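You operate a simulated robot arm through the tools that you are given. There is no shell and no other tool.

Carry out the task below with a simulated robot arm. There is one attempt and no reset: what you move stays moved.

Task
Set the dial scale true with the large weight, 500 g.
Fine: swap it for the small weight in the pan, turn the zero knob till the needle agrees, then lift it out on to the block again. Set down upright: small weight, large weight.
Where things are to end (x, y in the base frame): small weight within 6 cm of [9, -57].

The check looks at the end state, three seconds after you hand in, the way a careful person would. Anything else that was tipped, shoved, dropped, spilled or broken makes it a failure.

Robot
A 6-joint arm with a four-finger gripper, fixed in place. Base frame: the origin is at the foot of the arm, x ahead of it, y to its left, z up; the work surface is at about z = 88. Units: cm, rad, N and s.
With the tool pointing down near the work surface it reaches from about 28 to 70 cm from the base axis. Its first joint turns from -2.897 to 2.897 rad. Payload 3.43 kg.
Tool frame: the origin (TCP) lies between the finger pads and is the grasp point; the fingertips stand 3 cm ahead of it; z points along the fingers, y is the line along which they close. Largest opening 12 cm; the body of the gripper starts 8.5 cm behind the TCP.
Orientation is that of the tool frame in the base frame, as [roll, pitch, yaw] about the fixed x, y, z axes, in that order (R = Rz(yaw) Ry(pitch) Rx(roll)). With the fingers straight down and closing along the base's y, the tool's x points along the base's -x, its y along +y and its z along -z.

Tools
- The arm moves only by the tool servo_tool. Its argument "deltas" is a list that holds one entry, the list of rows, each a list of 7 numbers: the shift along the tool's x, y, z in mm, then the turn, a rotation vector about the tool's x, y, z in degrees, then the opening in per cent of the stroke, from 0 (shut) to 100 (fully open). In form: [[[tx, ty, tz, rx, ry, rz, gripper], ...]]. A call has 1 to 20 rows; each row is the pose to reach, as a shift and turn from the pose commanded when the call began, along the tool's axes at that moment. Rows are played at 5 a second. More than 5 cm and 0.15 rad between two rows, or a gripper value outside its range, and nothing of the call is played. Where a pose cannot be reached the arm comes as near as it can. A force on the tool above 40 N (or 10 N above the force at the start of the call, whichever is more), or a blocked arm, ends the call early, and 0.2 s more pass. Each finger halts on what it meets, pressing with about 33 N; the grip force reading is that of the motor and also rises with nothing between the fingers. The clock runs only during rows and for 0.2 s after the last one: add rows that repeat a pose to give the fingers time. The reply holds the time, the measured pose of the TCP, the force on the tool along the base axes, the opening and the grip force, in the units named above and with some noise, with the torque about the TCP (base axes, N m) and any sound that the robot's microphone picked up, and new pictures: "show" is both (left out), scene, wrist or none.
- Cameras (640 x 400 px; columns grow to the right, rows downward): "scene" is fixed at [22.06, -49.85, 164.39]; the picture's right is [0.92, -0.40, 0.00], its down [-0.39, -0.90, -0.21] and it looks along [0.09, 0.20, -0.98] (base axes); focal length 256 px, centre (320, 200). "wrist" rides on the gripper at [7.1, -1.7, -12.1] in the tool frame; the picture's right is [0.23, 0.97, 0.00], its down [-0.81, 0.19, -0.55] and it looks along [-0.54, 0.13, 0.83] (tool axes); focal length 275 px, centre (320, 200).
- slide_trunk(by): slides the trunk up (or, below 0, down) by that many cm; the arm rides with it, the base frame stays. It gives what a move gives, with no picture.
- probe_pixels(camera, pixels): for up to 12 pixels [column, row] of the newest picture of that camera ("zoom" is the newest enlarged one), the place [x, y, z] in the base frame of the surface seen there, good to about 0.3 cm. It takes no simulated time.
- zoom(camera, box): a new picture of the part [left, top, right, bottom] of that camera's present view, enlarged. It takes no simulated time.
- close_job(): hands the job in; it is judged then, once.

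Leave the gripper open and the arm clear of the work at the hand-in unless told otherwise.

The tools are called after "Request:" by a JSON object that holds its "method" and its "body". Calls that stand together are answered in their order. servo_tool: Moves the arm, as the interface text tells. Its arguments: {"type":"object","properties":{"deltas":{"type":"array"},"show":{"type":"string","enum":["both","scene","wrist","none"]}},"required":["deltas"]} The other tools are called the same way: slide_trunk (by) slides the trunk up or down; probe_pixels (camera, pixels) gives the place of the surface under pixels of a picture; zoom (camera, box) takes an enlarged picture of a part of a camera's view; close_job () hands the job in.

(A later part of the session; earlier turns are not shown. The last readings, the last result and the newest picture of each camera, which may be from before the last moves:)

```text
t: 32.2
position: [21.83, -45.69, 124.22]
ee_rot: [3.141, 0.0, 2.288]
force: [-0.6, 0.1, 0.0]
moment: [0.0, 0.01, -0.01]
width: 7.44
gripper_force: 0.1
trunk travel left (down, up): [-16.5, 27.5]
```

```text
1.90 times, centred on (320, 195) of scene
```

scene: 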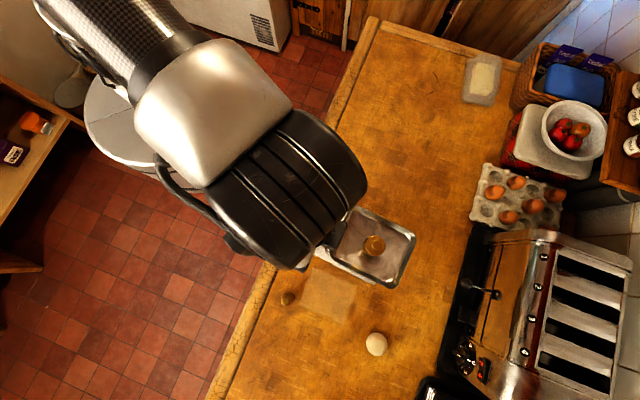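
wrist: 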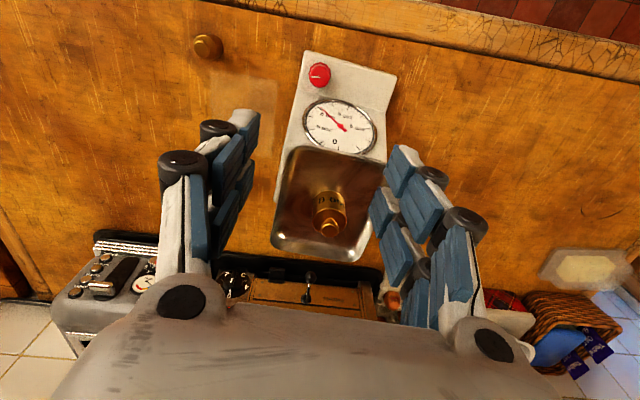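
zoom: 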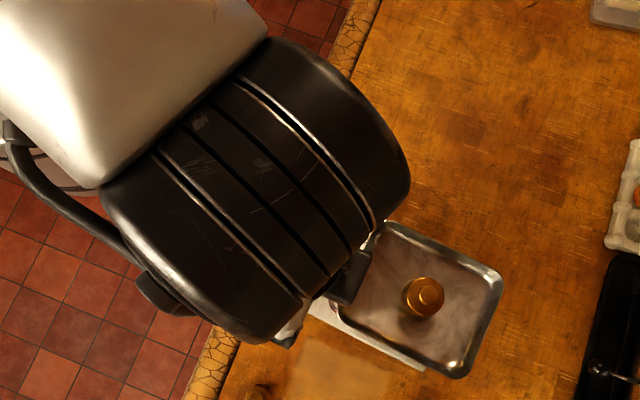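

The housing overhangs about 3–4 cm toward the pan, with the rim 5.6 cm from the knob. There's a dark box near scene (335,237); I'll probe it and its edges more finely.

Request:
{"method": "zoom", "body": {"camera": "scene", "box": [290, 195, 370, 285]}}

Request:
{"method": "probe_pixels", "body": {"camera": "scene", "pixels": [[338, 228], [341, 231], [336, 238], [333, 244], [329, 242], [343, 222], [345, 228], [326, 250], [315, 258], [306, 266], [335, 232], [330, 248]]}}

```text
4.44 times, centred on (330, 240) of scene
```

zoom: 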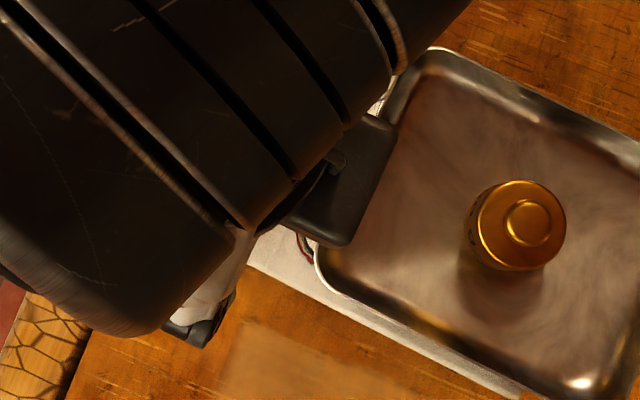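

```text
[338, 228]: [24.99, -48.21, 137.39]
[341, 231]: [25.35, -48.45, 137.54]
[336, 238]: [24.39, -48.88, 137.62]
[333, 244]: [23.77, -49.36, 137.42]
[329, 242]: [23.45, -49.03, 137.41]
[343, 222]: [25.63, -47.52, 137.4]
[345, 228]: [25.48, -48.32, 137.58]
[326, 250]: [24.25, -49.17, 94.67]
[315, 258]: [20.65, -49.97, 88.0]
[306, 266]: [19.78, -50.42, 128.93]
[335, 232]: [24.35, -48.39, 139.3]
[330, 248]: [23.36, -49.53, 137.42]
```

The dark box on the pan side reaches about 4.5 cm toward the pan at 13 cm above the TCP, leaving almost no room to the rim. So I'll lean the tool's top 12° away from the pan (about the closing axis), which keeps the finger pads upright. I do that now at height, with a 5 mm offset.

Request:
{"method": "servo_tool", "body": {"deltas": [[[2, 0, 0, 0, -4, 0, 55], [4, 0, 0, 0, -8, 0, 50], [5, 0, 0, 0, -12, 0, 46], [5, 0, 0, 0, -12, 0, 46]]], "show": "wrist"}}

```text
t: 33.2
position: [21.48, -45.26, 124.26]
ee_rot: [3.141, 0.21, 2.287]
force: [-0.9, 0.8, 0.7]
moment: [0.01, 0.01, -0.01]
width: 5.49
gripper_force: 0.0
trunk travel left (down, up): [-16.5, 27.5]
```

wrist: 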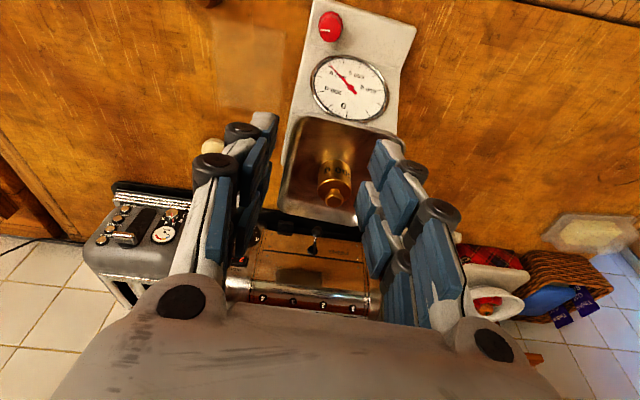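

The tilt took (pitch 0.21) and the dial is still in view at (350,88). Now straight down in the base frame to z 104, fingers 5.5 cm apart, then check alignment with the knob.

Request:
{"method": "servo_tool", "body": {"deltas": [[[8.4, 0, 39.6, 0, 0, 0, 46], [16.8, 0, 79.2, 0, 0, 0, 46], [25.2, 0, 118.8, 0, 0, 0, 46], [33.6, 0, 158.4, 0, 0, 0, 46], [42, 0, 198, 0, 0, 0, 46], [42, 0, 198, 0, 0, 0, 46]]], "show": "both"}}

```text
t: 34.6
position: [21.27, -45.16, 104.17]
ee_rot: [-3.141, 0.209, 2.287]
force: [0.3, -0.7, 1.4]
moment: [0.04, 0.0, 0.01]
width: 5.5
gripper_force: 0.0
trunk travel left (down, up): [-16.5, 27.5]
```

scene: 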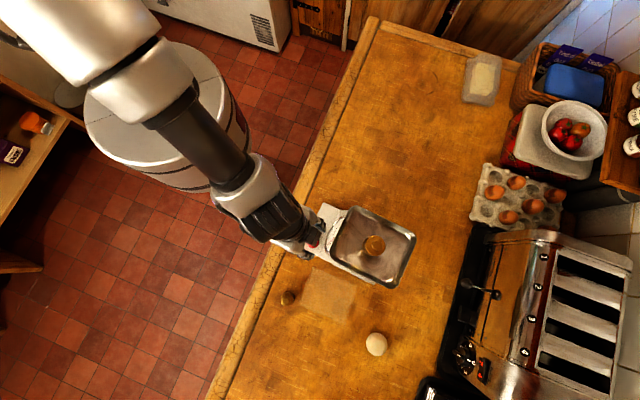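
wrist: 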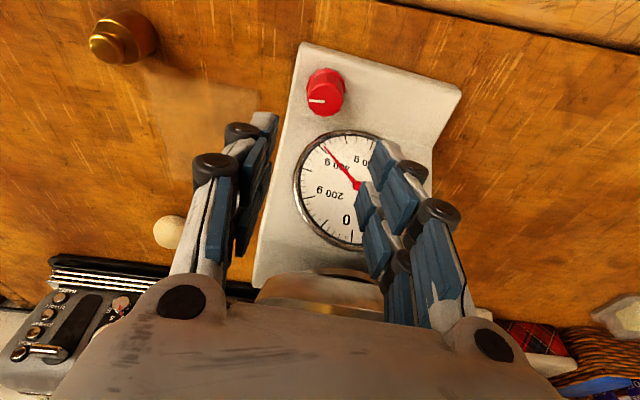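

The knob is now at wrist (325,92), with the dial just right of it. I'll measure its centre again from here and read the dial.

Request:
{"method": "zoom", "body": {"camera": "wrist", "box": [290, 120, 390, 250]}}

Request:
{"method": "zoom", "body": {"camera": "wrist", "box": [290, 55, 360, 125]}}

```text
3.08 times, centred on (340, 185) of wrist
```

zoom: 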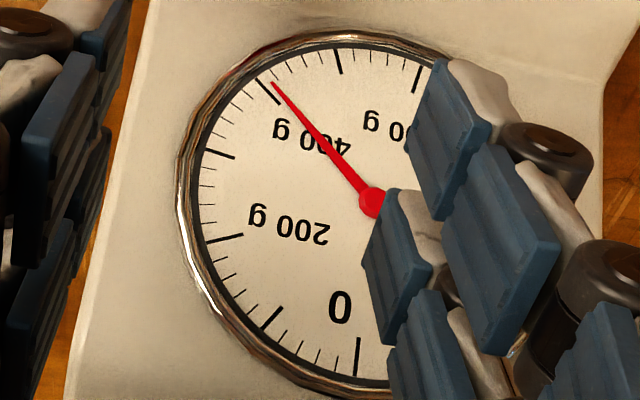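

```text
5.71 times, centred on (325, 90) of wrist
```

zoom: 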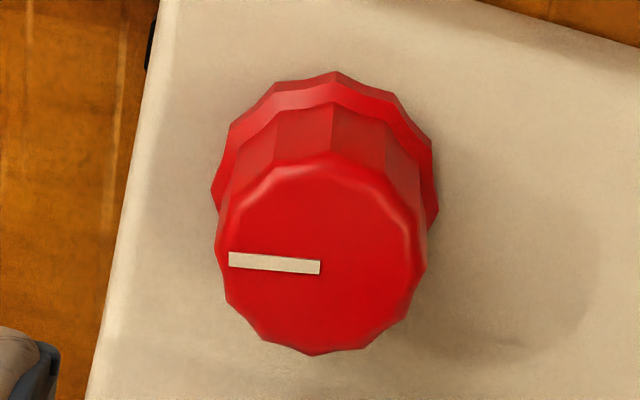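

The dial is readable here: needle just past 400, and the 500 tick is unobstructed. Now probe the knob's top centre and edges in this zoom.

Request:
{"method": "probe_pixels", "body": {"camera": "zoom", "pixels": [[321, 257], [225, 240], [418, 270], [330, 168], [312, 345], [240, 310], [400, 205], [250, 195], [390, 320], [335, 82], [222, 190], [432, 205]]}}

```text
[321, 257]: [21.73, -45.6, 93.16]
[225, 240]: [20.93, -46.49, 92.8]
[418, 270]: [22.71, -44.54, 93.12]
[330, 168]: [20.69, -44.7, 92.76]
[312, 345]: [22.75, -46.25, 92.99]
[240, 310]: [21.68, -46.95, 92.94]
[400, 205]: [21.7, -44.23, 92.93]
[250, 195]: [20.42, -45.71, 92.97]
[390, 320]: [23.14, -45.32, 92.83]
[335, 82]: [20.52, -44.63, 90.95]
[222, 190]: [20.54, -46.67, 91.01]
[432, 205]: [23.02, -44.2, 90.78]
```

The knob centre is (21.75,-45.54), ~2.8 cm across, in line with the tool. I'll descend to TCP z 94.35, tips about z 91.2, watching the force.

Request:
{"method": "servo_tool", "body": {"deltas": [[[6.2, 0, 29.3, 0, 0, 0, 46], [12.5, 0, 58.7, 0, 0, 0, 46], [16.6, 0, 78.2, 0, 0, 0, 46], [19.1, 0, 90, 0, 0, 0, 46], [20.4, 0, 95.9, 0, 0, 0, 46], [20.4, 0, 95.9, 0, 0, 0, 46]]], "show": "both"}}

```text
t: 36.0
position: [21.34, -45.2, 94.26]
ee_rot: [-3.141, 0.209, 2.286]
force: [-0.6, -0.2, 0.6]
moment: [0.0, 0.01, 0.0]
width: 5.5
gripper_force: 0.1
trunk travel left (down, up): [-16.5, 27.5]
```

scene: 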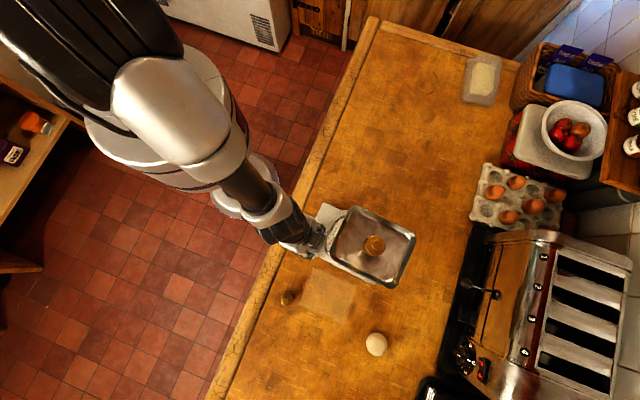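
wrist: 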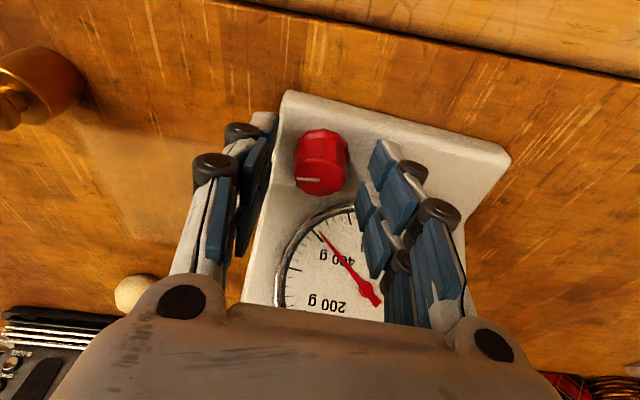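

The knob sits between the fingers at (321,163), no contact. I'll close on it gently and watch for side forces.

Request:
{"method": "servo_tool", "body": {"deltas": [[[0, 0, 0, 0, 0, 0, 38], [0, 0, 0, 0, 0, 0, 30], [0, 0, 0, 0, 0, 0, 25], [0, 0, 0, 0, 0, 0, 20], [0, 0, 0, 0, 0, 0, 15], [0, 0, 0, 0, 0, 0, 15]]], "show": "wrist"}}

```text
t: 37.4
position: [21.55, -45.23, 94.27]
ee_rot: [3.141, 0.208, 2.286]
force: [1.8, 1.2, 1.0]
moment: [0.1, -0.07, 0.01]
width: 2.91
gripper_force: 33.1
trunk travel left (down, up): [-16.5, 27.5]
```

wrist: 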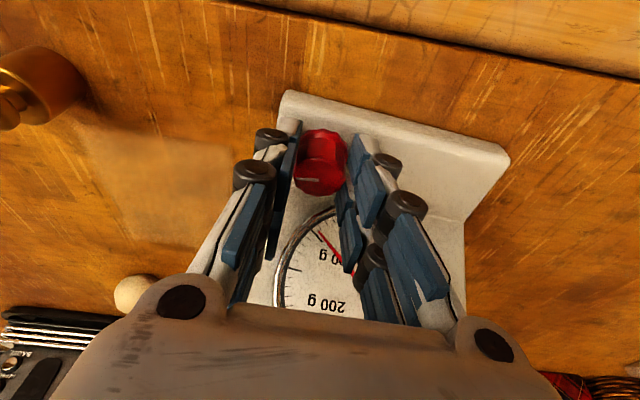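

The knob is held at 2.91 cm with small side forces (about 2 N). First test: turn 10° clockwise seen from above, about the vertical axis through the knob, then see which way the needle goes.

Request:
{"method": "servo_tool", "body": {"deltas": [[[0, 0.4, 0, 1.04, 0, 4.89, 15], [-0.1, 0.8, 0, 2.08, 0, 9.78, 15], [-0.1, 0.8, 0, 2.08, 0, 9.78, 15]]], "show": "both"}}

Request:
{"method": "zoom", "body": {"camera": "wrist", "box": [265, 170, 385, 320]}}

Request:
{"method": "zoom", "body": {"camera": "scene", "box": [295, 195, 375, 285]}}

```text
t: 38.2
position: [21.52, -45.02, 94.26]
ee_rot: [-3.141, 0.211, 2.112]
force: [3.1, 1.9, -0.1]
moment: [0.21, 0.03, 0.01]
width: 2.92
gripper_force: 33.1
trunk travel left (down, up): [-16.5, 27.5]
```

scene: 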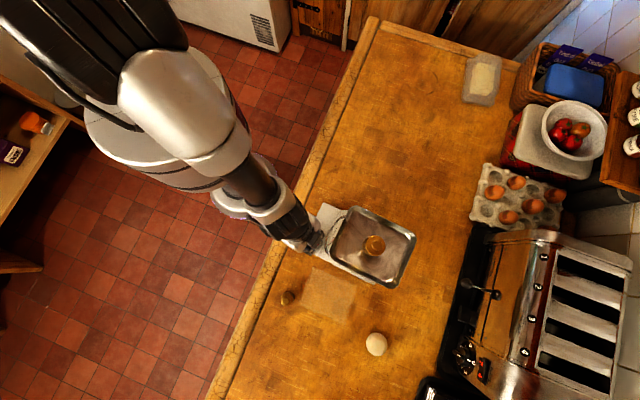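
wrist: 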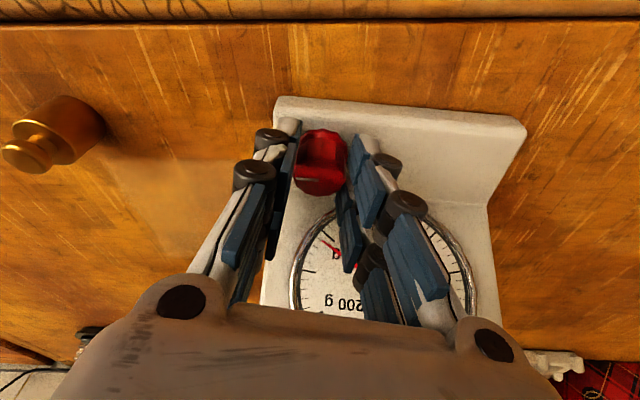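

```text
2.67 times, centred on (325, 245) of wrist
```

zoom: 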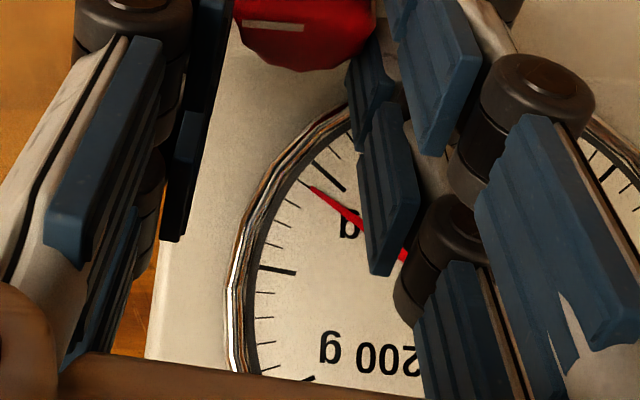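

```text
4.44 times, centred on (335, 240) of scene
```

zoom: 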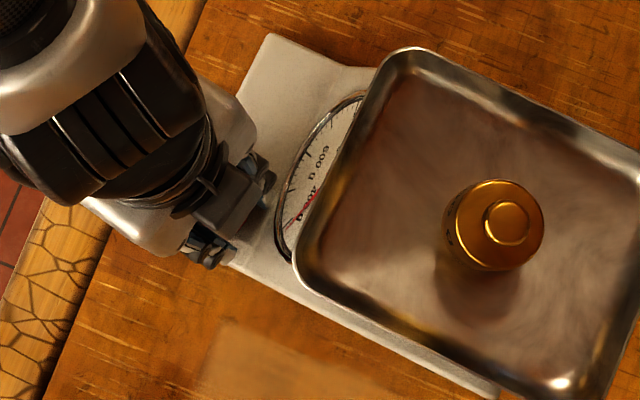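

The needle dropped from ~410 to ~380, so clockwise lowers it at about 3 g per degree (knob turns the needle roughly one for one). I'll now turn 30° counter-clockwise in 5° steps and read again.

Request:
{"method": "servo_tool", "body": {"deltas": [[[0, -0.4, 0, -1.04, 0, -4.89, 15], [-0.1, -0.8, 0, -2.08, 0, -9.78, 15], [-0.2, -1.2, 0, -3.12, 0, -14.67, 15], [-0.3, -1.6, 0.1, -4.16, 0, -19.56, 15], [-0.4, -2.0, 0.1, -5.2, 0, -24.45, 15], [-0.6, -2.4, 0.1, -6.24, 0, -29.34, 15], [-0.6, -2.4, 0.1, -6.24, 0, -29.34, 15]]], "show": "both"}}

Request:
{"method": "zoom", "body": {"camera": "wrist", "box": [245, 170, 385, 320]}}

Request:
{"method": "zoom", "body": {"camera": "scene", "box": [300, 205, 380, 285]}}

```text
t: 39.8
position: [21.21, -45.23, 94.42]
ee_rot: [3.141, 0.207, 2.636]
force: [-0.3, -0.6, 0.8]
moment: [0.19, 0.4, 0.0]
width: 2.92
gripper_force: 33.0
trunk travel left (down, up): [-16.5, 27.5]
```

scene: 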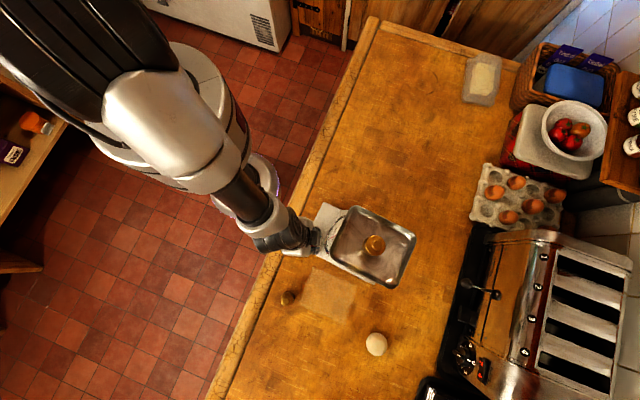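
wrist: 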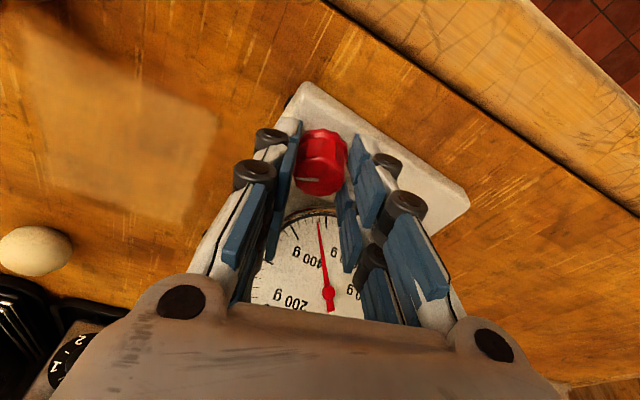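

```text
2.67 times, centred on (315, 245) of wrist
```

zoom: 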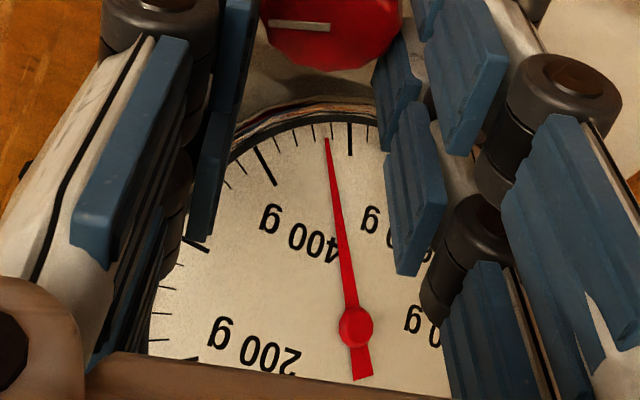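

```text
5.00 times, centred on (340, 245) of scene
```

zoom: 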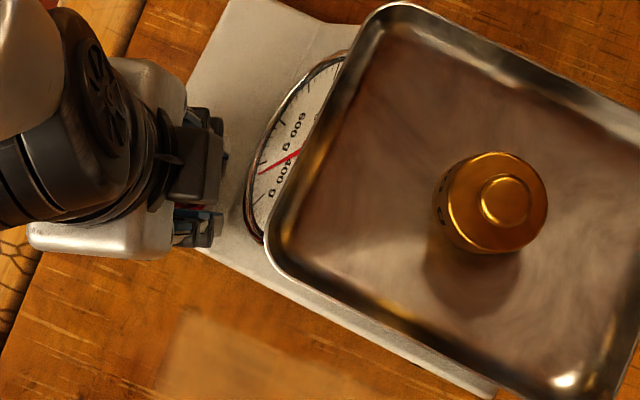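

The needle is now close to 475–480, just left of the 500 tick. I'll enlarge that part of the dial.

Request:
{"method": "zoom", "body": {"camera": "wrist", "box": [285, 200, 345, 245]}}

```text
8.89 times, centred on (315, 222) of wrist
```

zoom: 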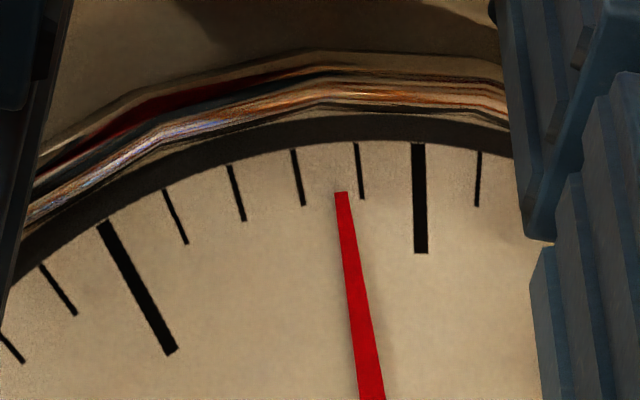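

Reading the ticks (400 at x 105, 420, 440, 460 at 298, 480 at 359, 500 at 420), the needle points at about 473, though this oblique view may show parallax. I'll turn another 10° counter-clockwise, about +30 g.

Request:
{"method": "servo_tool", "body": {"deltas": [[[0, -0.4, 0, -1.04, 0, -4.89, 15], [-0.1, -0.8, 0, -2.08, 0, -9.78, 15], [-0.1, -0.8, 0, -2.08, 0, -9.78, 15], [-0.1, -0.8, 0, -2.08, 0, -9.78, 15]]], "show": "wrist"}}

Request:
{"method": "zoom", "body": {"camera": "wrist", "box": [275, 195, 355, 255]}}

```text
t: 40.8
position: [21.27, -45.35, 94.28]
ee_rot: [3.139, 0.212, 2.812]
force: [-3.0, 1.6, 0.0]
moment: [0.26, 0.35, 0.02]
width: 2.93
gripper_force: 33.0
trunk travel left (down, up): [-16.5, 27.5]
```

wrist: 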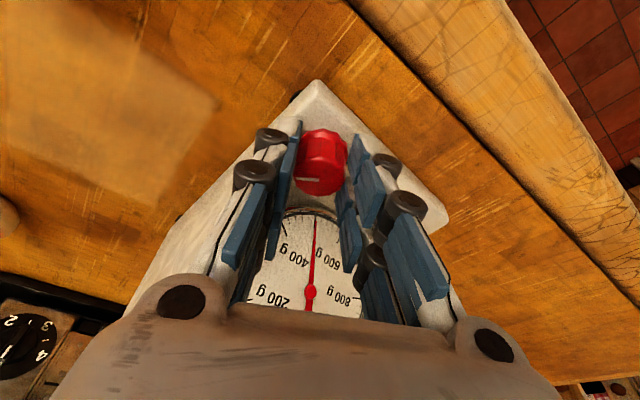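

```text
6.67 times, centred on (315, 225) of wrist
```

zoom: 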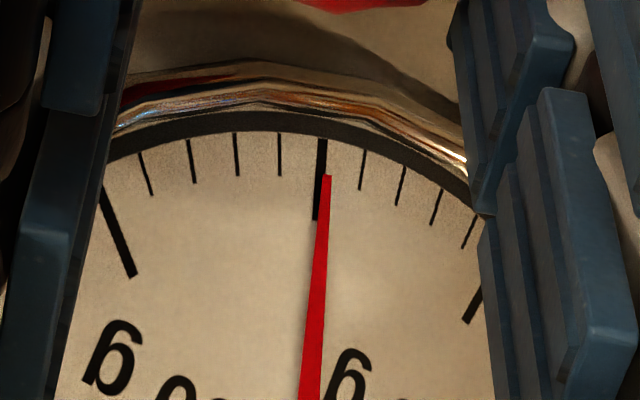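

The needle now appears just past 500 (tip x 327 vs tick x 320), but from this side the raised needle likely appears shifted. I'll let go of the knob evenly and check the dial again without contact.

Request:
{"method": "servo_tool", "body": {"deltas": [[[0, 0, 0, 0, 0, 0, 26], [0, 0, 0, 0, 0, 0, 32], [0, 0, 0, 0, 0, 0, 40], [0, 0, 0, 0, 0, 0, 46], [0, 0, 0, 0, 0, 0, 46]]], "show": "wrist"}}

Request:
{"method": "zoom", "body": {"camera": "wrist", "box": [275, 195, 355, 255]}}

```text
t: 42.0
position: [21.25, -45.37, 94.43]
ee_rot: [-3.141, 0.209, 2.81]
force: [-0.9, 1.4, -0.2]
moment: [0.03, 0.01, -0.03]
width: 5.59
gripper_force: 0.1
trunk travel left (down, up): [-16.5, 27.5]
```

wrist: 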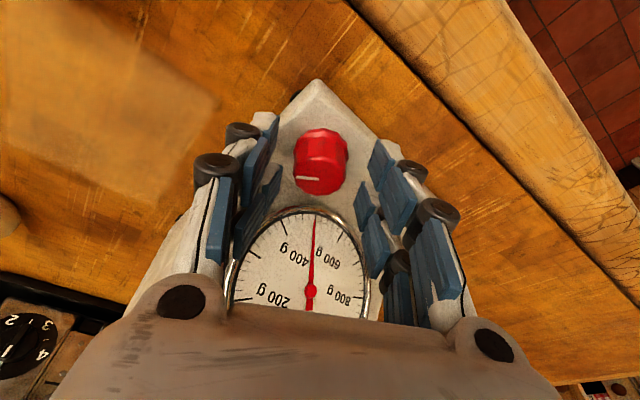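

```text
6.67 times, centred on (315, 225) of wrist
```

zoom: 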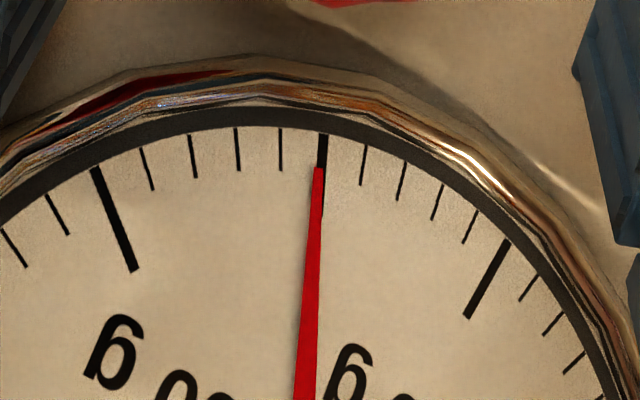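

After release the needle settled back slightly, to about 498 in this view. For a true reading I'll rise and look from straight in front of the dial. First straight up 22 cm.

Request:
{"method": "servo_tool", "body": {"deltas": [[[-4, 0, -20, 0, 0, 0, 46], [-12, 0, -58, 0, 0, 0, 46], [-21, 0, -100, 0, 0, 0, 46], [-30, 0, -142, 0, 0, 0, 46], [-38, 0, -180, 0, 0, 0, 46], [-45.8, 0, -215, 0, 0, 0, 46], [-45.8, 0, -215, 0, 0, 0, 46]]], "show": "none"}}

Request:
{"method": "servo_tool", "body": {"deltas": [[[-6.3, 10.7, 1.4, 1.25, 0, 5.87, 46], [-12.6, 21.4, 2.8, 2.5, 0, 11.74, 46], [-18.9, 32.1, 4.2, 3.75, 0, 17.61, 46], [-25.2, 42.8, 5.6, 5.0, 0, 23.48, 46], [-31.7, 53.4, 6.8, 6.24, 0, 29.34, 46], [-31.7, 53.4, 6.8, 6.24, 0, 29.34, 46]]], "show": "both"}}

```text
t: 43.6
position: [21.21, -45.37, 116.45]
ee_rot: [3.14, 0.21, 2.811]
force: [-0.5, -0.2, 0.7]
moment: [0.02, 0.0, -0.04]
width: 5.49
gripper_force: 0.0
trunk travel left (down, up): [-16.5, 27.5]
```

```text
t: 45.0
position: [26.11, -41.31, 116.33]
ee_rot: [3.141, 0.21, 2.286]
force: [-0.1, 0.1, 0.1]
moment: [0.01, 0.0, 0.01]
width: 5.49
gripper_force: 0.0
trunk travel left (down, up): [-16.5, 27.5]
```

scene: 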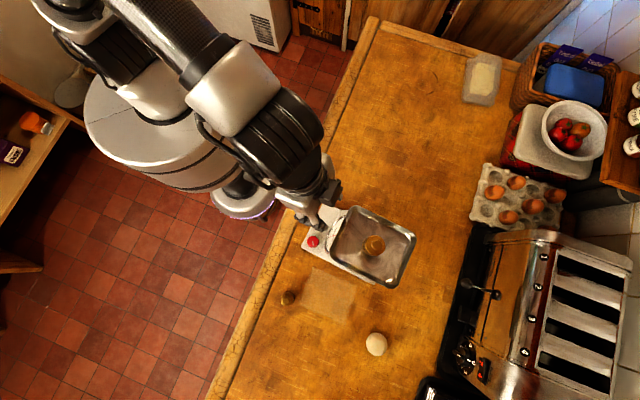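
wrist: 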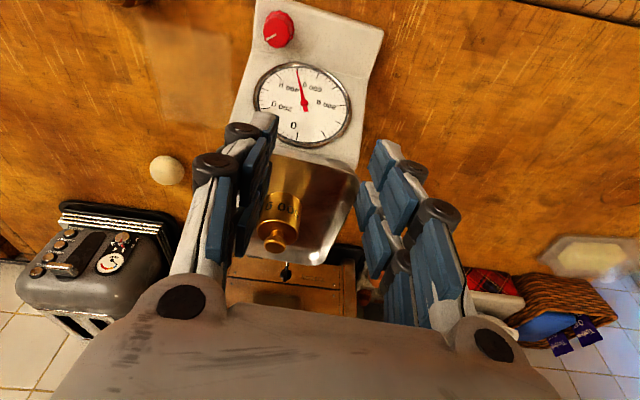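

Now the whole dial shows at wrist (302,104), seen from nearly straight ahead. I'll enlarge it.

Request:
{"method": "zoom", "body": {"camera": "wrist", "box": [250, 58, 356, 150]}}

Request:
{"method": "zoom", "body": {"camera": "wrist", "box": [270, 60, 330, 110]}}

Request:
{"method": "probe_pixels", "body": {"camera": "zoom", "pixels": [[320, 200], [320, 330], [372, 340], [280, 110], [300, 60]]}}

```text
4.35 times, centred on (303, 104) of wrist
```

zoom: 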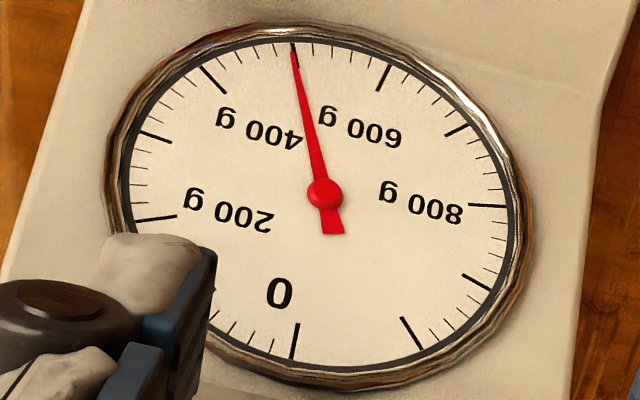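

```text
8.00 times, centred on (300, 85) of wrist
```

zoom: 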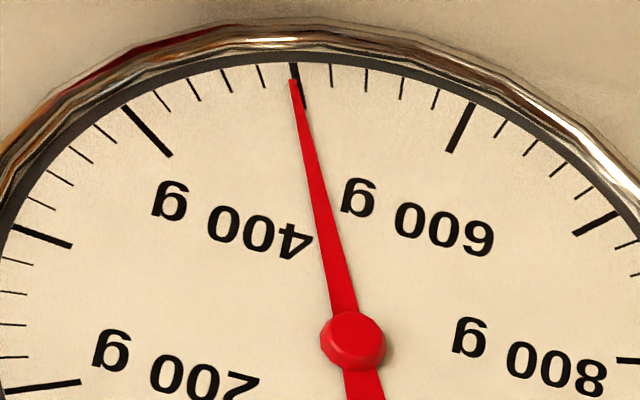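

```text
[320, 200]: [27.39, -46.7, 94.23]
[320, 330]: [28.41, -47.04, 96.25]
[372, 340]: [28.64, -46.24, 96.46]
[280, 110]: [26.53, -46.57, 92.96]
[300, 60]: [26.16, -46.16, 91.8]
```

From straight ahead the needle lies almost exactly on the 500 tick. I'll enlarge further at the tip and at the hub to judge the remaining grams.

Request:
{"method": "zoom", "body": {"camera": "wrist", "box": [286, 62, 310, 80]}}

Request:
{"method": "zoom", "body": {"camera": "wrist", "box": [290, 60, 314, 110]}}

```text
16.00 times, centred on (298, 71) of wrist
```

zoom: 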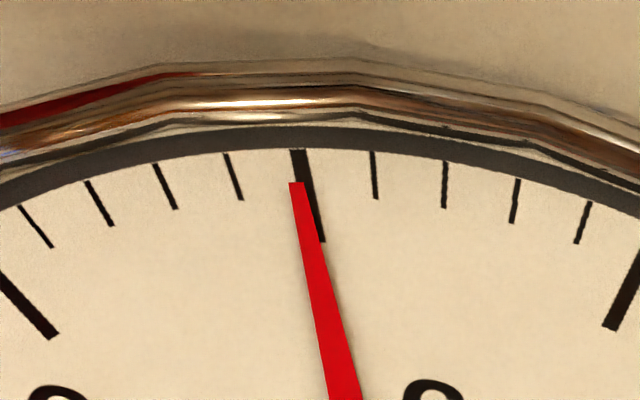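

```text
8.00 times, centred on (302, 85) of wrist
```

zoom: 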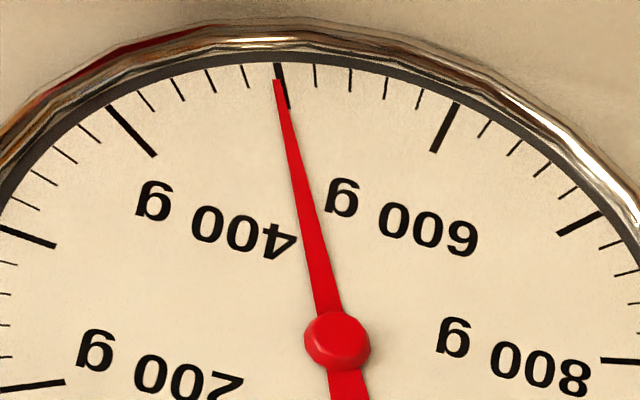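

At 16× the needle tip sits 8 px left of the 500 tick's centre, where 20 g spans about 75 px: it reads roughly 498 g, and the steep earlier view gave the same, so parallax is negligible. That agrees. Next I rise 8 cm and straighten the tool.

Request:
{"method": "servo_tool", "body": {"deltas": [[[-4.2, 0, -19.5, 0, 3, 0, 46], [-8.4, 0, -39, 0, 6, 0, 50], [-12.5, 0, -58.5, 0, 9, 0, 55], [-16.6, 0, -78, 0, 12, 0, 62], [-16.6, 0, -78, 0, 12, 0, 62]]], "show": "none"}}

Request:
{"method": "servo_tool", "body": {"deltas": [[[-19.2, -2.5, 0, 0, 0, -7, 62], [-38.5, -4.9, 0, 0, 0, -14, 62], [-57.7, -7.4, 0, 0, 0, -21, 62], [-77, -9.8, 0, 0, 0, -28, 62], [-96.2, -12.3, 0, 0, 0, -35, 62], [-115.5, -14.7, 0, 0, 0, -42, 62], [-134.7, -17.2, 0, 0, 0, -49, 62], [-134.7, -17.2, 0, 0, 0, -49, 62]]], "show": "wrist"}}

```text
t: 46.2
position: [26.07, -41.42, 124.25]
ee_rot: [-3.141, -0.003, 2.288]
force: [-0.7, -0.1, -0.2]
moment: [-0.02, 0.02, 0.01]
width: 7.44
gripper_force: 0.0
trunk travel left (down, up): [-16.5, 27.5]
```

```text
t: 48.0
position: [33.65, -52.78, 124.36]
ee_rot: [3.14, 0.0, -3.14]
force: [0.2, 0.7, 0.3]
moment: [-0.04, -0.02, 0.01]
width: 7.43
gripper_force: 0.2
trunk travel left (down, up): [-16.5, 27.5]
```

wrist: 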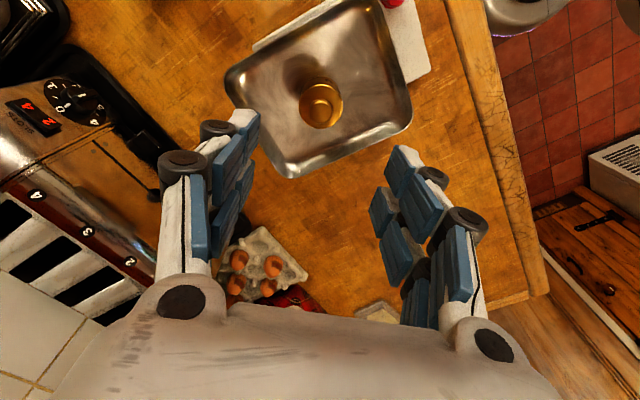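

The tool is upright over the large weight again, same view as when I left it. I'll descend to z 109.6 around it.

Request:
{"method": "servo_tool", "body": {"deltas": [[[0, 1, 40, 0, 0, 0, 62], [0, 1, 80, 0, 0, 0, 62], [0, 1, 112, 0, 0, 0, 62], [0, 1, 135, 0, 0, 0, 62], [0, 1, 146, 0, 0, 0, 62], [0, 1, 146, 0, 0, 0, 62]]], "show": "wrist"}}

```text
t: 49.4
position: [33.51, -52.58, 109.8]
ee_rot: [-3.14, -0.001, 3.141]
force: [0.2, 0.7, -0.4]
moment: [0.04, -0.01, 0.01]
width: 7.43
gripper_force: 0.1
trunk travel left (down, up): [-16.5, 27.5]
```

wrist: 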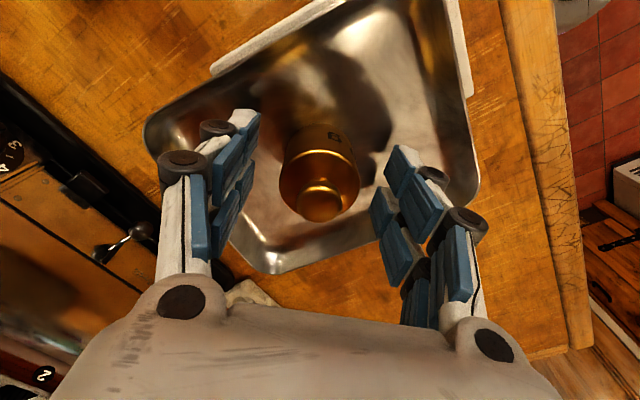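

The weight is centred between the fingers. I'll close on it.

Request:
{"method": "servo_tool", "body": {"deltas": [[[0, 0, 0, 0, 0, 0, 50], [0, 0, 0, 0, 0, 0, 40], [0, 0, 0, 0, 0, 0, 30], [0, 0, 0, 0, 0, 0, 20], [0, 0, 0, 0, 0, 0, 15], [0, 0, 0, 0, 0, 0, 15]]], "show": "none"}}

Request:
{"method": "servo_tool", "body": {"deltas": [[[0, 0, -5, 0, 0, 0, 15], [0, 0, -15, 0, 0, 0, 15], [0, 0, -35, 0, 0, 0, 15], [0, 0, -65, 0, 0, 0, 15], [0, 0, -95, 0, 0, 0, 15], [0, 0, -95, 0, 0, 0, 15]]], "show": "wrist"}}

```text
t: 50.8
position: [33.54, -52.64, 109.75]
ee_rot: [-3.141, 0.002, 3.141]
force: [0.8, -0.8, 0.4]
moment: [0.01, 0.01, 0.03]
width: 4.11
gripper_force: 32.7
trunk travel left (down, up): [-16.5, 27.5]
```

```text
t: 52.2
position: [33.75, -52.63, 119.16]
ee_rot: [3.14, -0.001, -3.141]
force: [0.5, -0.1, -4.4]
moment: [0.02, 0.04, 0.02]
width: 4.13
gripper_force: 33.2
trunk travel left (down, up): [-16.5, 27.5]
```

wrist: 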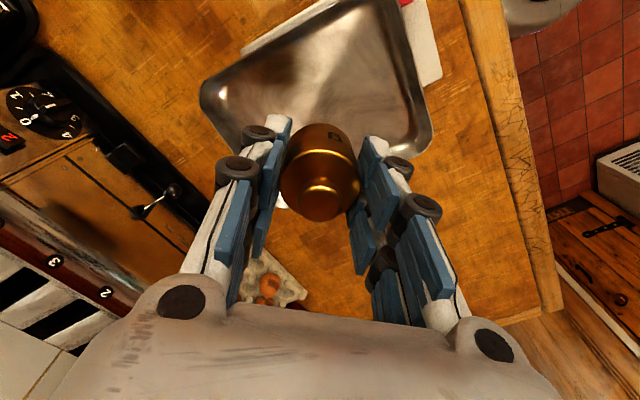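

The large weight is lifted clear (−4.4 N, pan empty). I'll carry it back sideways to (19.4,-59.3) and then down along the way it came, toward its old spot.

Request:
{"method": "servo_tool", "body": {"deltas": [[[36, -17, 0, 0, 0, 0, 15], [72, -34, 0, 0, 0, 0, 15], [108, -51, 0, 0, 0, 0, 15], [142, -66, 0, 0, 0, 0, 15], [152, -71, 30, 0, 0, 0, 15], [162, -76, 70, 0, 0, 0, 15], [172, -86, 110, 0, 0, 0, 15], [182, -106, 145, 0, 0, 0, 15], [192, -126, 180, 0, 0, 0, 15], [192, -136, 220, 0, 0, 0, 15], [192, -136, 220, 0, 0, 0, 15]]], "show": "both"}}

```text
t: 54.6
position: [14.62, -66.25, 97.13]
ee_rot: [3.141, 0.0, -3.14]
force: [-0.5, -0.6, -4.9]
moment: [-0.01, 0.0, 0.0]
width: 4.12
gripper_force: 33.2
trunk travel left (down, up): [-16.5, 27.5]
```

scene: 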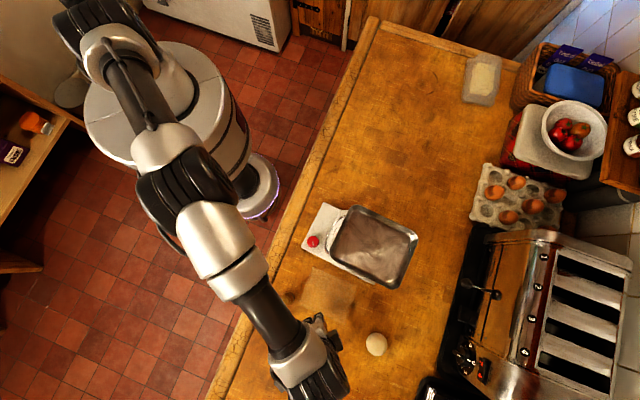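
wrist: 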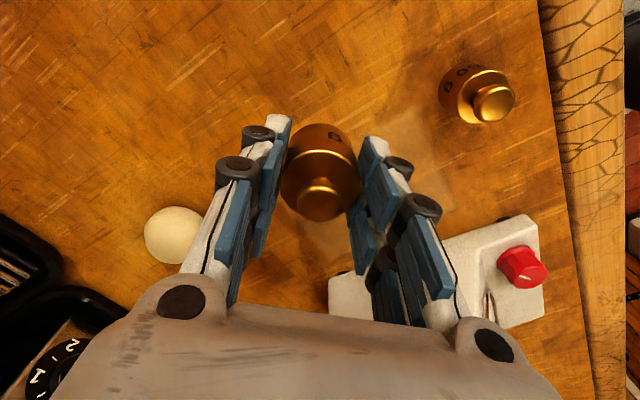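

The weight hangs about 5 cm above its old place at (14.4,-66.2); the small weight stands undisturbed at wrist (477,95). I'll lower it gently.

Request:
{"method": "servo_tool", "body": {"deltas": [[[0, 0, 20, 0, 0, 0, 15], [0, 0, 36, 0, 0, 0, 15], [0, 0, 43, 0, 0, 0, 15], [0, 0, 46, 0, 0, 0, 15], [0, 0, 46, 0, 0, 0, 15]]], "show": "none"}}

```text
t: 55.8
position: [14.43, -66.11, 92.6]
ee_rot: [-3.141, 0.0, -3.141]
force: [0.5, 0.4, -4.5]
moment: [-0.01, 0.0, -0.01]
width: 4.12
gripper_force: 32.8
trunk travel left (down, up): [-16.5, 27.5]
```

Still hanging (−4.5 N). I'll go down 3 mm more.

Request:
{"method": "servo_tool", "body": {"deltas": [[[0, 0, 1, 0, 0, 0, 15], [0, 0, 2, 0, 0, 0, 15], [0, 0, 3, 0, 0, 0, 15], [0, 0, 3, 0, 0, 0, 15]]], "show": "none"}}

```text
t: 56.8
position: [14.56, -66.28, 92.25]
ee_rot: [3.141, 0.001, 3.141]
force: [0.7, -0.7, -4.6]
moment: [-0.01, -0.02, 0.0]
width: 4.11
gripper_force: 33.1
trunk travel left (down, up): [-16.5, 27.5]
```

Still hanging (−4.6 N). Another 2 mm.

Request:
{"method": "servo_tool", "body": {"deltas": [[[0, 0, 1, 0, 0, 0, 15], [0, 0, 2, 0, 0, 0, 15], [0, 0, 2, 0, 0, 0, 15]]], "show": "none"}}

```text
t: 57.6
position: [14.4, -66.13, 92.19]
ee_rot: [-3.14, 0.001, 3.14]
force: [-1.1, 1.4, 4.7]
moment: [0.24, 0.09, 0.01]
width: 4.12
gripper_force: 32.5
trunk travel left (down, up): [-16.5, 27.5]
```

It has touched down (+4.7 N). I'll open the fingers evenly.

Request:
{"method": "servo_tool", "body": {"deltas": [[[0, 0, 0, 0, 0, 0, 30], [0, 0, 0, 0, 0, 0, 38], [0, 0, 0, 0, 0, 0, 46], [0, 0, 0, 0, 0, 0, 55], [0, 0, 0, 0, 0, 0, 64], [0, 0, 0, 0, 0, 0, 64]]], "show": "wrist"}}

```text
t: 59.0
position: [14.44, -66.2, 92.01]
ee_rot: [-3.142, 0.0, -3.141]
force: [0.6, -0.8, 0.0]
moment: [-0.02, 0.02, 0.02]
width: 7.68
gripper_force: 0.1
trunk travel left (down, up): [-16.5, 27.5]
```

wrist: 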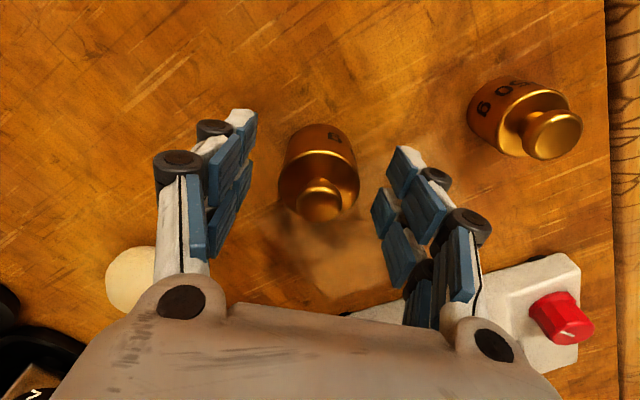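

The large weight stands upright and free. I'll rise straight up 20 cm, then look at everything.

Request:
{"method": "servo_tool", "body": {"deltas": [[[0, 0, -15, 0, 0, 0, 64], [0, 0, -45, 0, 0, 0, 64], [0, 0, -85, 0, 0, 0, 64], [0, 0, -125, 0, 0, 0, 64], [0, 5, -165, 0, 0, 0, 64], [0, 10, -205, 0, 0, 0, 64], [0, 10, -205, 0, 0, 0, 64]]], "show": "both"}}

```text
t: 60.6
position: [14.39, -65.27, 112.37]
ee_rot: [-3.141, -0.001, -3.139]
force: [-0.2, -0.1, -0.7]
moment: [0.04, -0.05, -0.03]
width: 7.69
gripper_force: 0.0
trunk travel left (down, up): [-16.5, 27.5]
```

scene: 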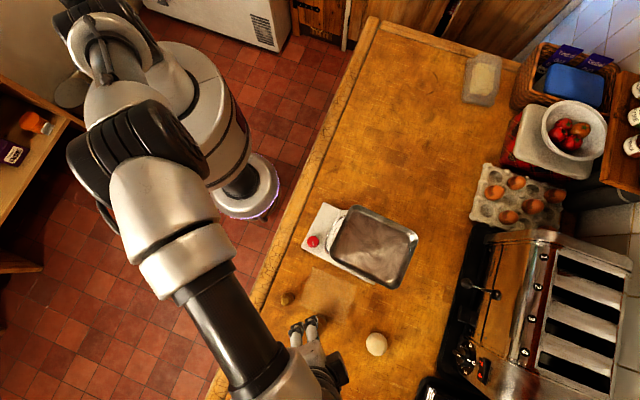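
wrist: 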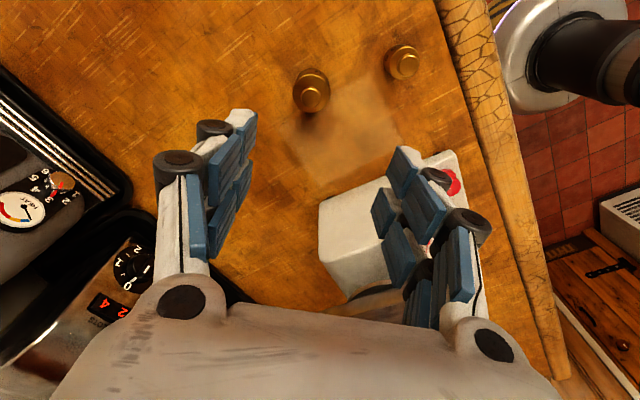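

Both weights stand upright and the pan is empty. I'll move back to near the starting pose, clear of the work, where the dial can be checked for a zero reading.

Request:
{"method": "servo_tool", "body": {"deltas": [[[5, 20, -40, 0, 0, 0, 70], [14, 54, -70, 0, 0, 0, 80], [23, 90, -100, 0, 0, 0, 90], [32, 126, -125, 0, 0, 0, 100], [42, 164, -150, 0, 0, 0, 100], [52, 202, -168, 0, 0, 0, 100], [62, 236, -168, 0, 0, 0, 100], [62, 236, -168, 0, 0, 0, 100]]], "show": "both"}}

Request:
{"method": "zoom", "body": {"camera": "wrist", "box": [240, 145, 296, 217]}}

Request:
{"method": "zoom", "body": {"camera": "scene", "box": [260, 190, 440, 390]}}

```text
t: 62.4
position: [8.01, -41.69, 129.11]
ee_rot: [3.141, 0.001, -3.139]
force: [-0.5, 0.2, 0.6]
moment: [0.04, -0.01, -0.03]
width: 12.0
gripper_force: 0.1
trunk travel left (down, up): [-16.5, 27.5]
```

scene: 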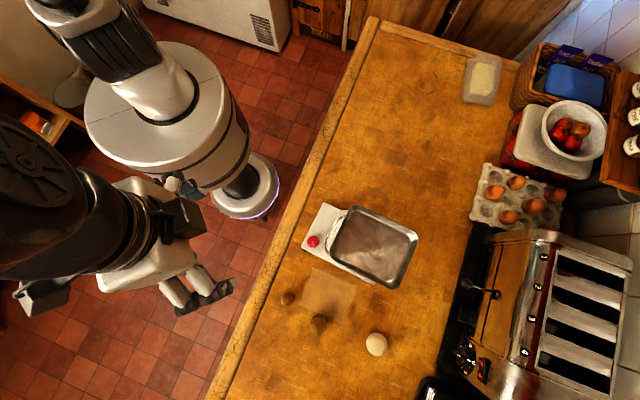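
wrist: 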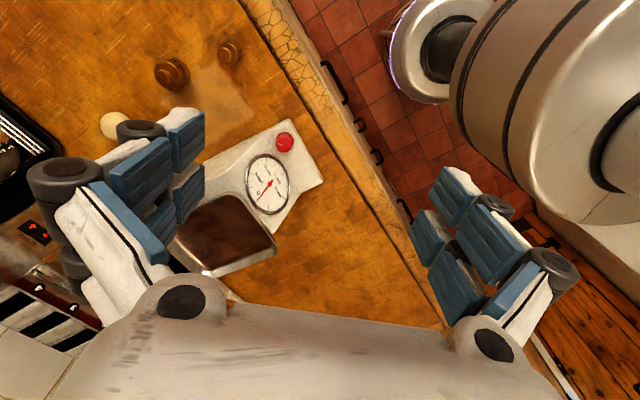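

```text
5.56 times, centred on (268, 181) of wrist
```

zoom: 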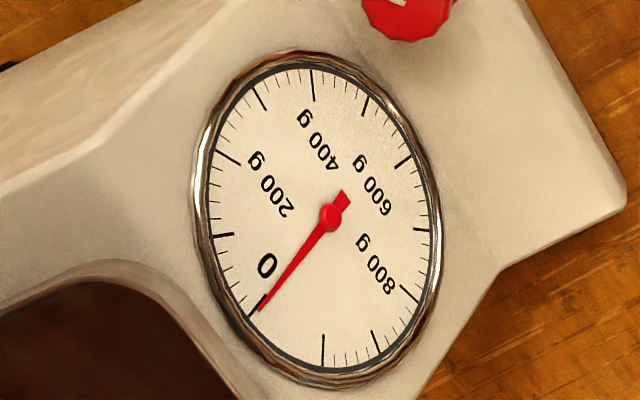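

```text
2.00 times, centred on (350, 290) of scene
```

zoom: 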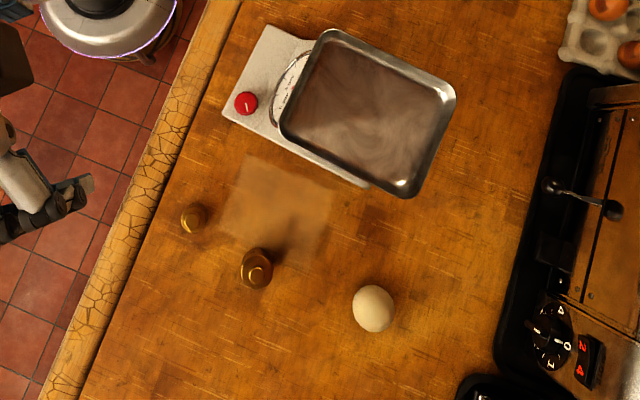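

With the pan empty the needle rests by the 0 tick. I'll enlarge that spot and confirm the weights' positions by probing.

Request:
{"method": "zoom", "body": {"camera": "wrist", "box": [248, 185, 276, 210]}}

Request:
{"method": "probe_pixels", "body": {"camera": "scene", "pixels": [[287, 298], [286, 300], [289, 296], [318, 326], [317, 330], [313, 241], [375, 344]]}}

Request:
{"method": "zoom", "body": {"camera": "wrist", "box": [140, 30, 260, 100]}}

```text
16.00 times, centred on (262, 198) of wrist
```

zoom: 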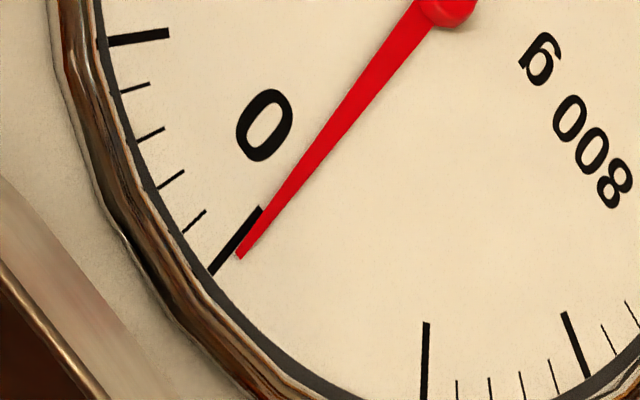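

```text
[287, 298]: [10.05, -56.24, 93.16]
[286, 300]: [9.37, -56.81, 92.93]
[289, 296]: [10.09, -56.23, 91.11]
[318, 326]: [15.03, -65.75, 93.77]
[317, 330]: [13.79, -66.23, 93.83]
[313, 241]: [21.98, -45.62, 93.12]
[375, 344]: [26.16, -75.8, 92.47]
```

```text
5.33 times, centred on (200, 65) of wrist
```

zoom: 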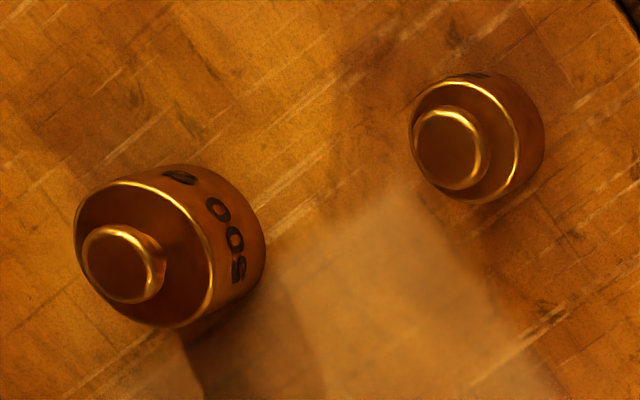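

The small weight is upright at (9,-57), the large one at (14.3,-66.2). At zero the needle looks a few grams under the tick, but this view is oblique. I'll look again from square in front of the dial before deciding, moving high over the front of the scale.

Request:
{"method": "servo_tool", "body": {"deltas": [[[-25.8, 0.6, 13, 0, 0, 7, 100], [-51.6, 1.2, 26, 0, 0, 14, 90], [-77.4, 1.8, 39, 0, 0, 21, 85], [-103.2, 2.4, 52, 0, 0, 28, 80], [-129, 3, 65, 0, 0, 35, 75], [-154.8, 3.6, 78, 0, 0, 42, 70], [-180.5, 4, 90, 0, 0, 49, 70], [-180.5, 4, 90, 0, 0, 49, 70]]], "show": "none"}}

Request:
{"method": "servo_tool", "body": {"deltas": [[[0, 0, 0, 0, -4, 0, 70], [0, 0, 0, 0, -8, 0, 70], [0, 0, 0, 0, -12, 0, 70], [0, 0, 0, 0, -12, 0, 70]]], "show": "wrist"}}

```text
t: 64.2
position: [26.26, -41.16, 120.46]
ee_rot: [3.142, 0.001, 2.285]
force: [-1.1, -0.4, 0.9]
moment: [0.0, -0.03, 0.0]
width: 8.38
gripper_force: 0.1
trunk travel left (down, up): [-16.5, 27.5]
```

```text
t: 65.2
position: [26.22, -41.15, 120.37]
ee_rot: [3.141, 0.209, 2.287]
force: [0.2, -0.1, -0.5]
moment: [0.01, -0.06, 0.03]
width: 8.38
gripper_force: 0.1
trunk travel left (down, up): [-16.5, 27.5]
```

wrist: 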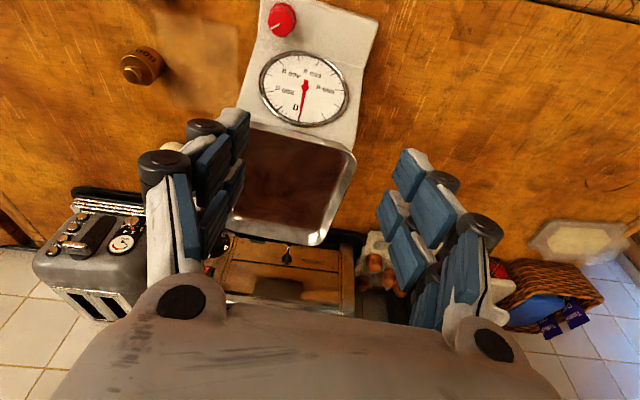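

The dial at (303,88) is fully visible and free of the pan. I'll enlarge the zero area and the whole dial from here.

Request:
{"method": "zoom", "body": {"camera": "wrist", "box": [255, 45, 353, 130]}}

Request:
{"method": "zoom", "body": {"camera": "wrist", "box": [286, 100, 316, 128]}}

```text
4.71 times, centred on (304, 88) of wrist
```

zoom: 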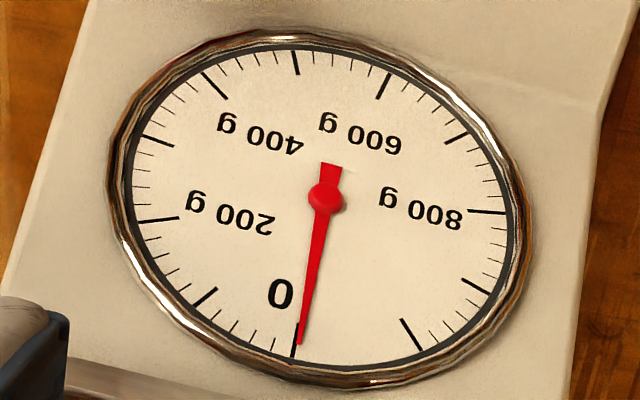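

```text
14.29 times, centred on (301, 114) of wrist
```

zoom: 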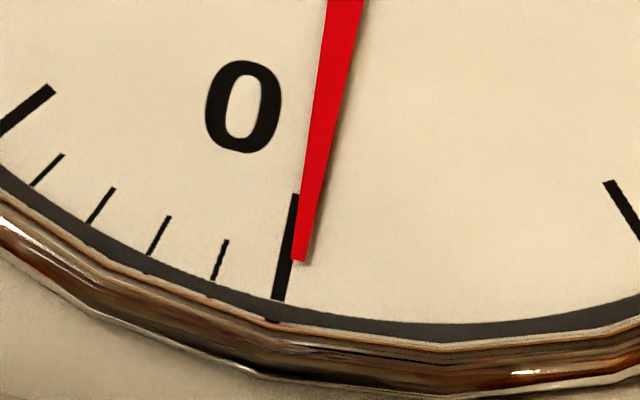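

From square in front, the zero reading is about 4.7 g low; combined with 498 at 500 g, the scale sits about 3–4 g low (roughly 1.2° of knob). I'll refine that: go back over the knob at the same yaw I released it from, at z 116.

Request:
{"method": "servo_tool", "body": {"deltas": [[[1.8, -13, 7.8, -1.25, 0, -5.87, 62], [3.5, -25.9, 15.6, -2.5, 0, -11.74, 55], [5.3, -38.9, 23.4, -3.75, 0, -17.61, 50], [7, -51.8, 31.2, -5, 0, -23.48, 46], [8.8, -64.8, 39, -6.24, 0, -29.34, 46], [8.8, -64.8, 39, -6.24, 0, -29.34, 46]]], "show": "wrist"}}

```text
t: 66.6
position: [21.33, -45.51, 116.27]
ee_rot: [3.141, 0.211, 2.812]
force: [-0.1, -0.1, 0.2]
moment: [-0.01, -0.04, 0.0]
width: 5.51
gripper_force: 0.1
trunk travel left (down, up): [-16.5, 27.5]
```

wrist: 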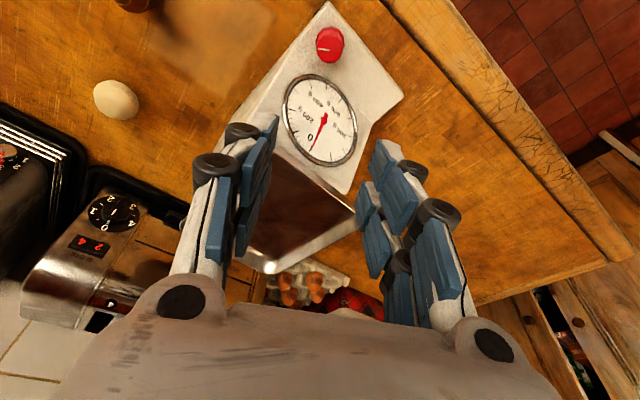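

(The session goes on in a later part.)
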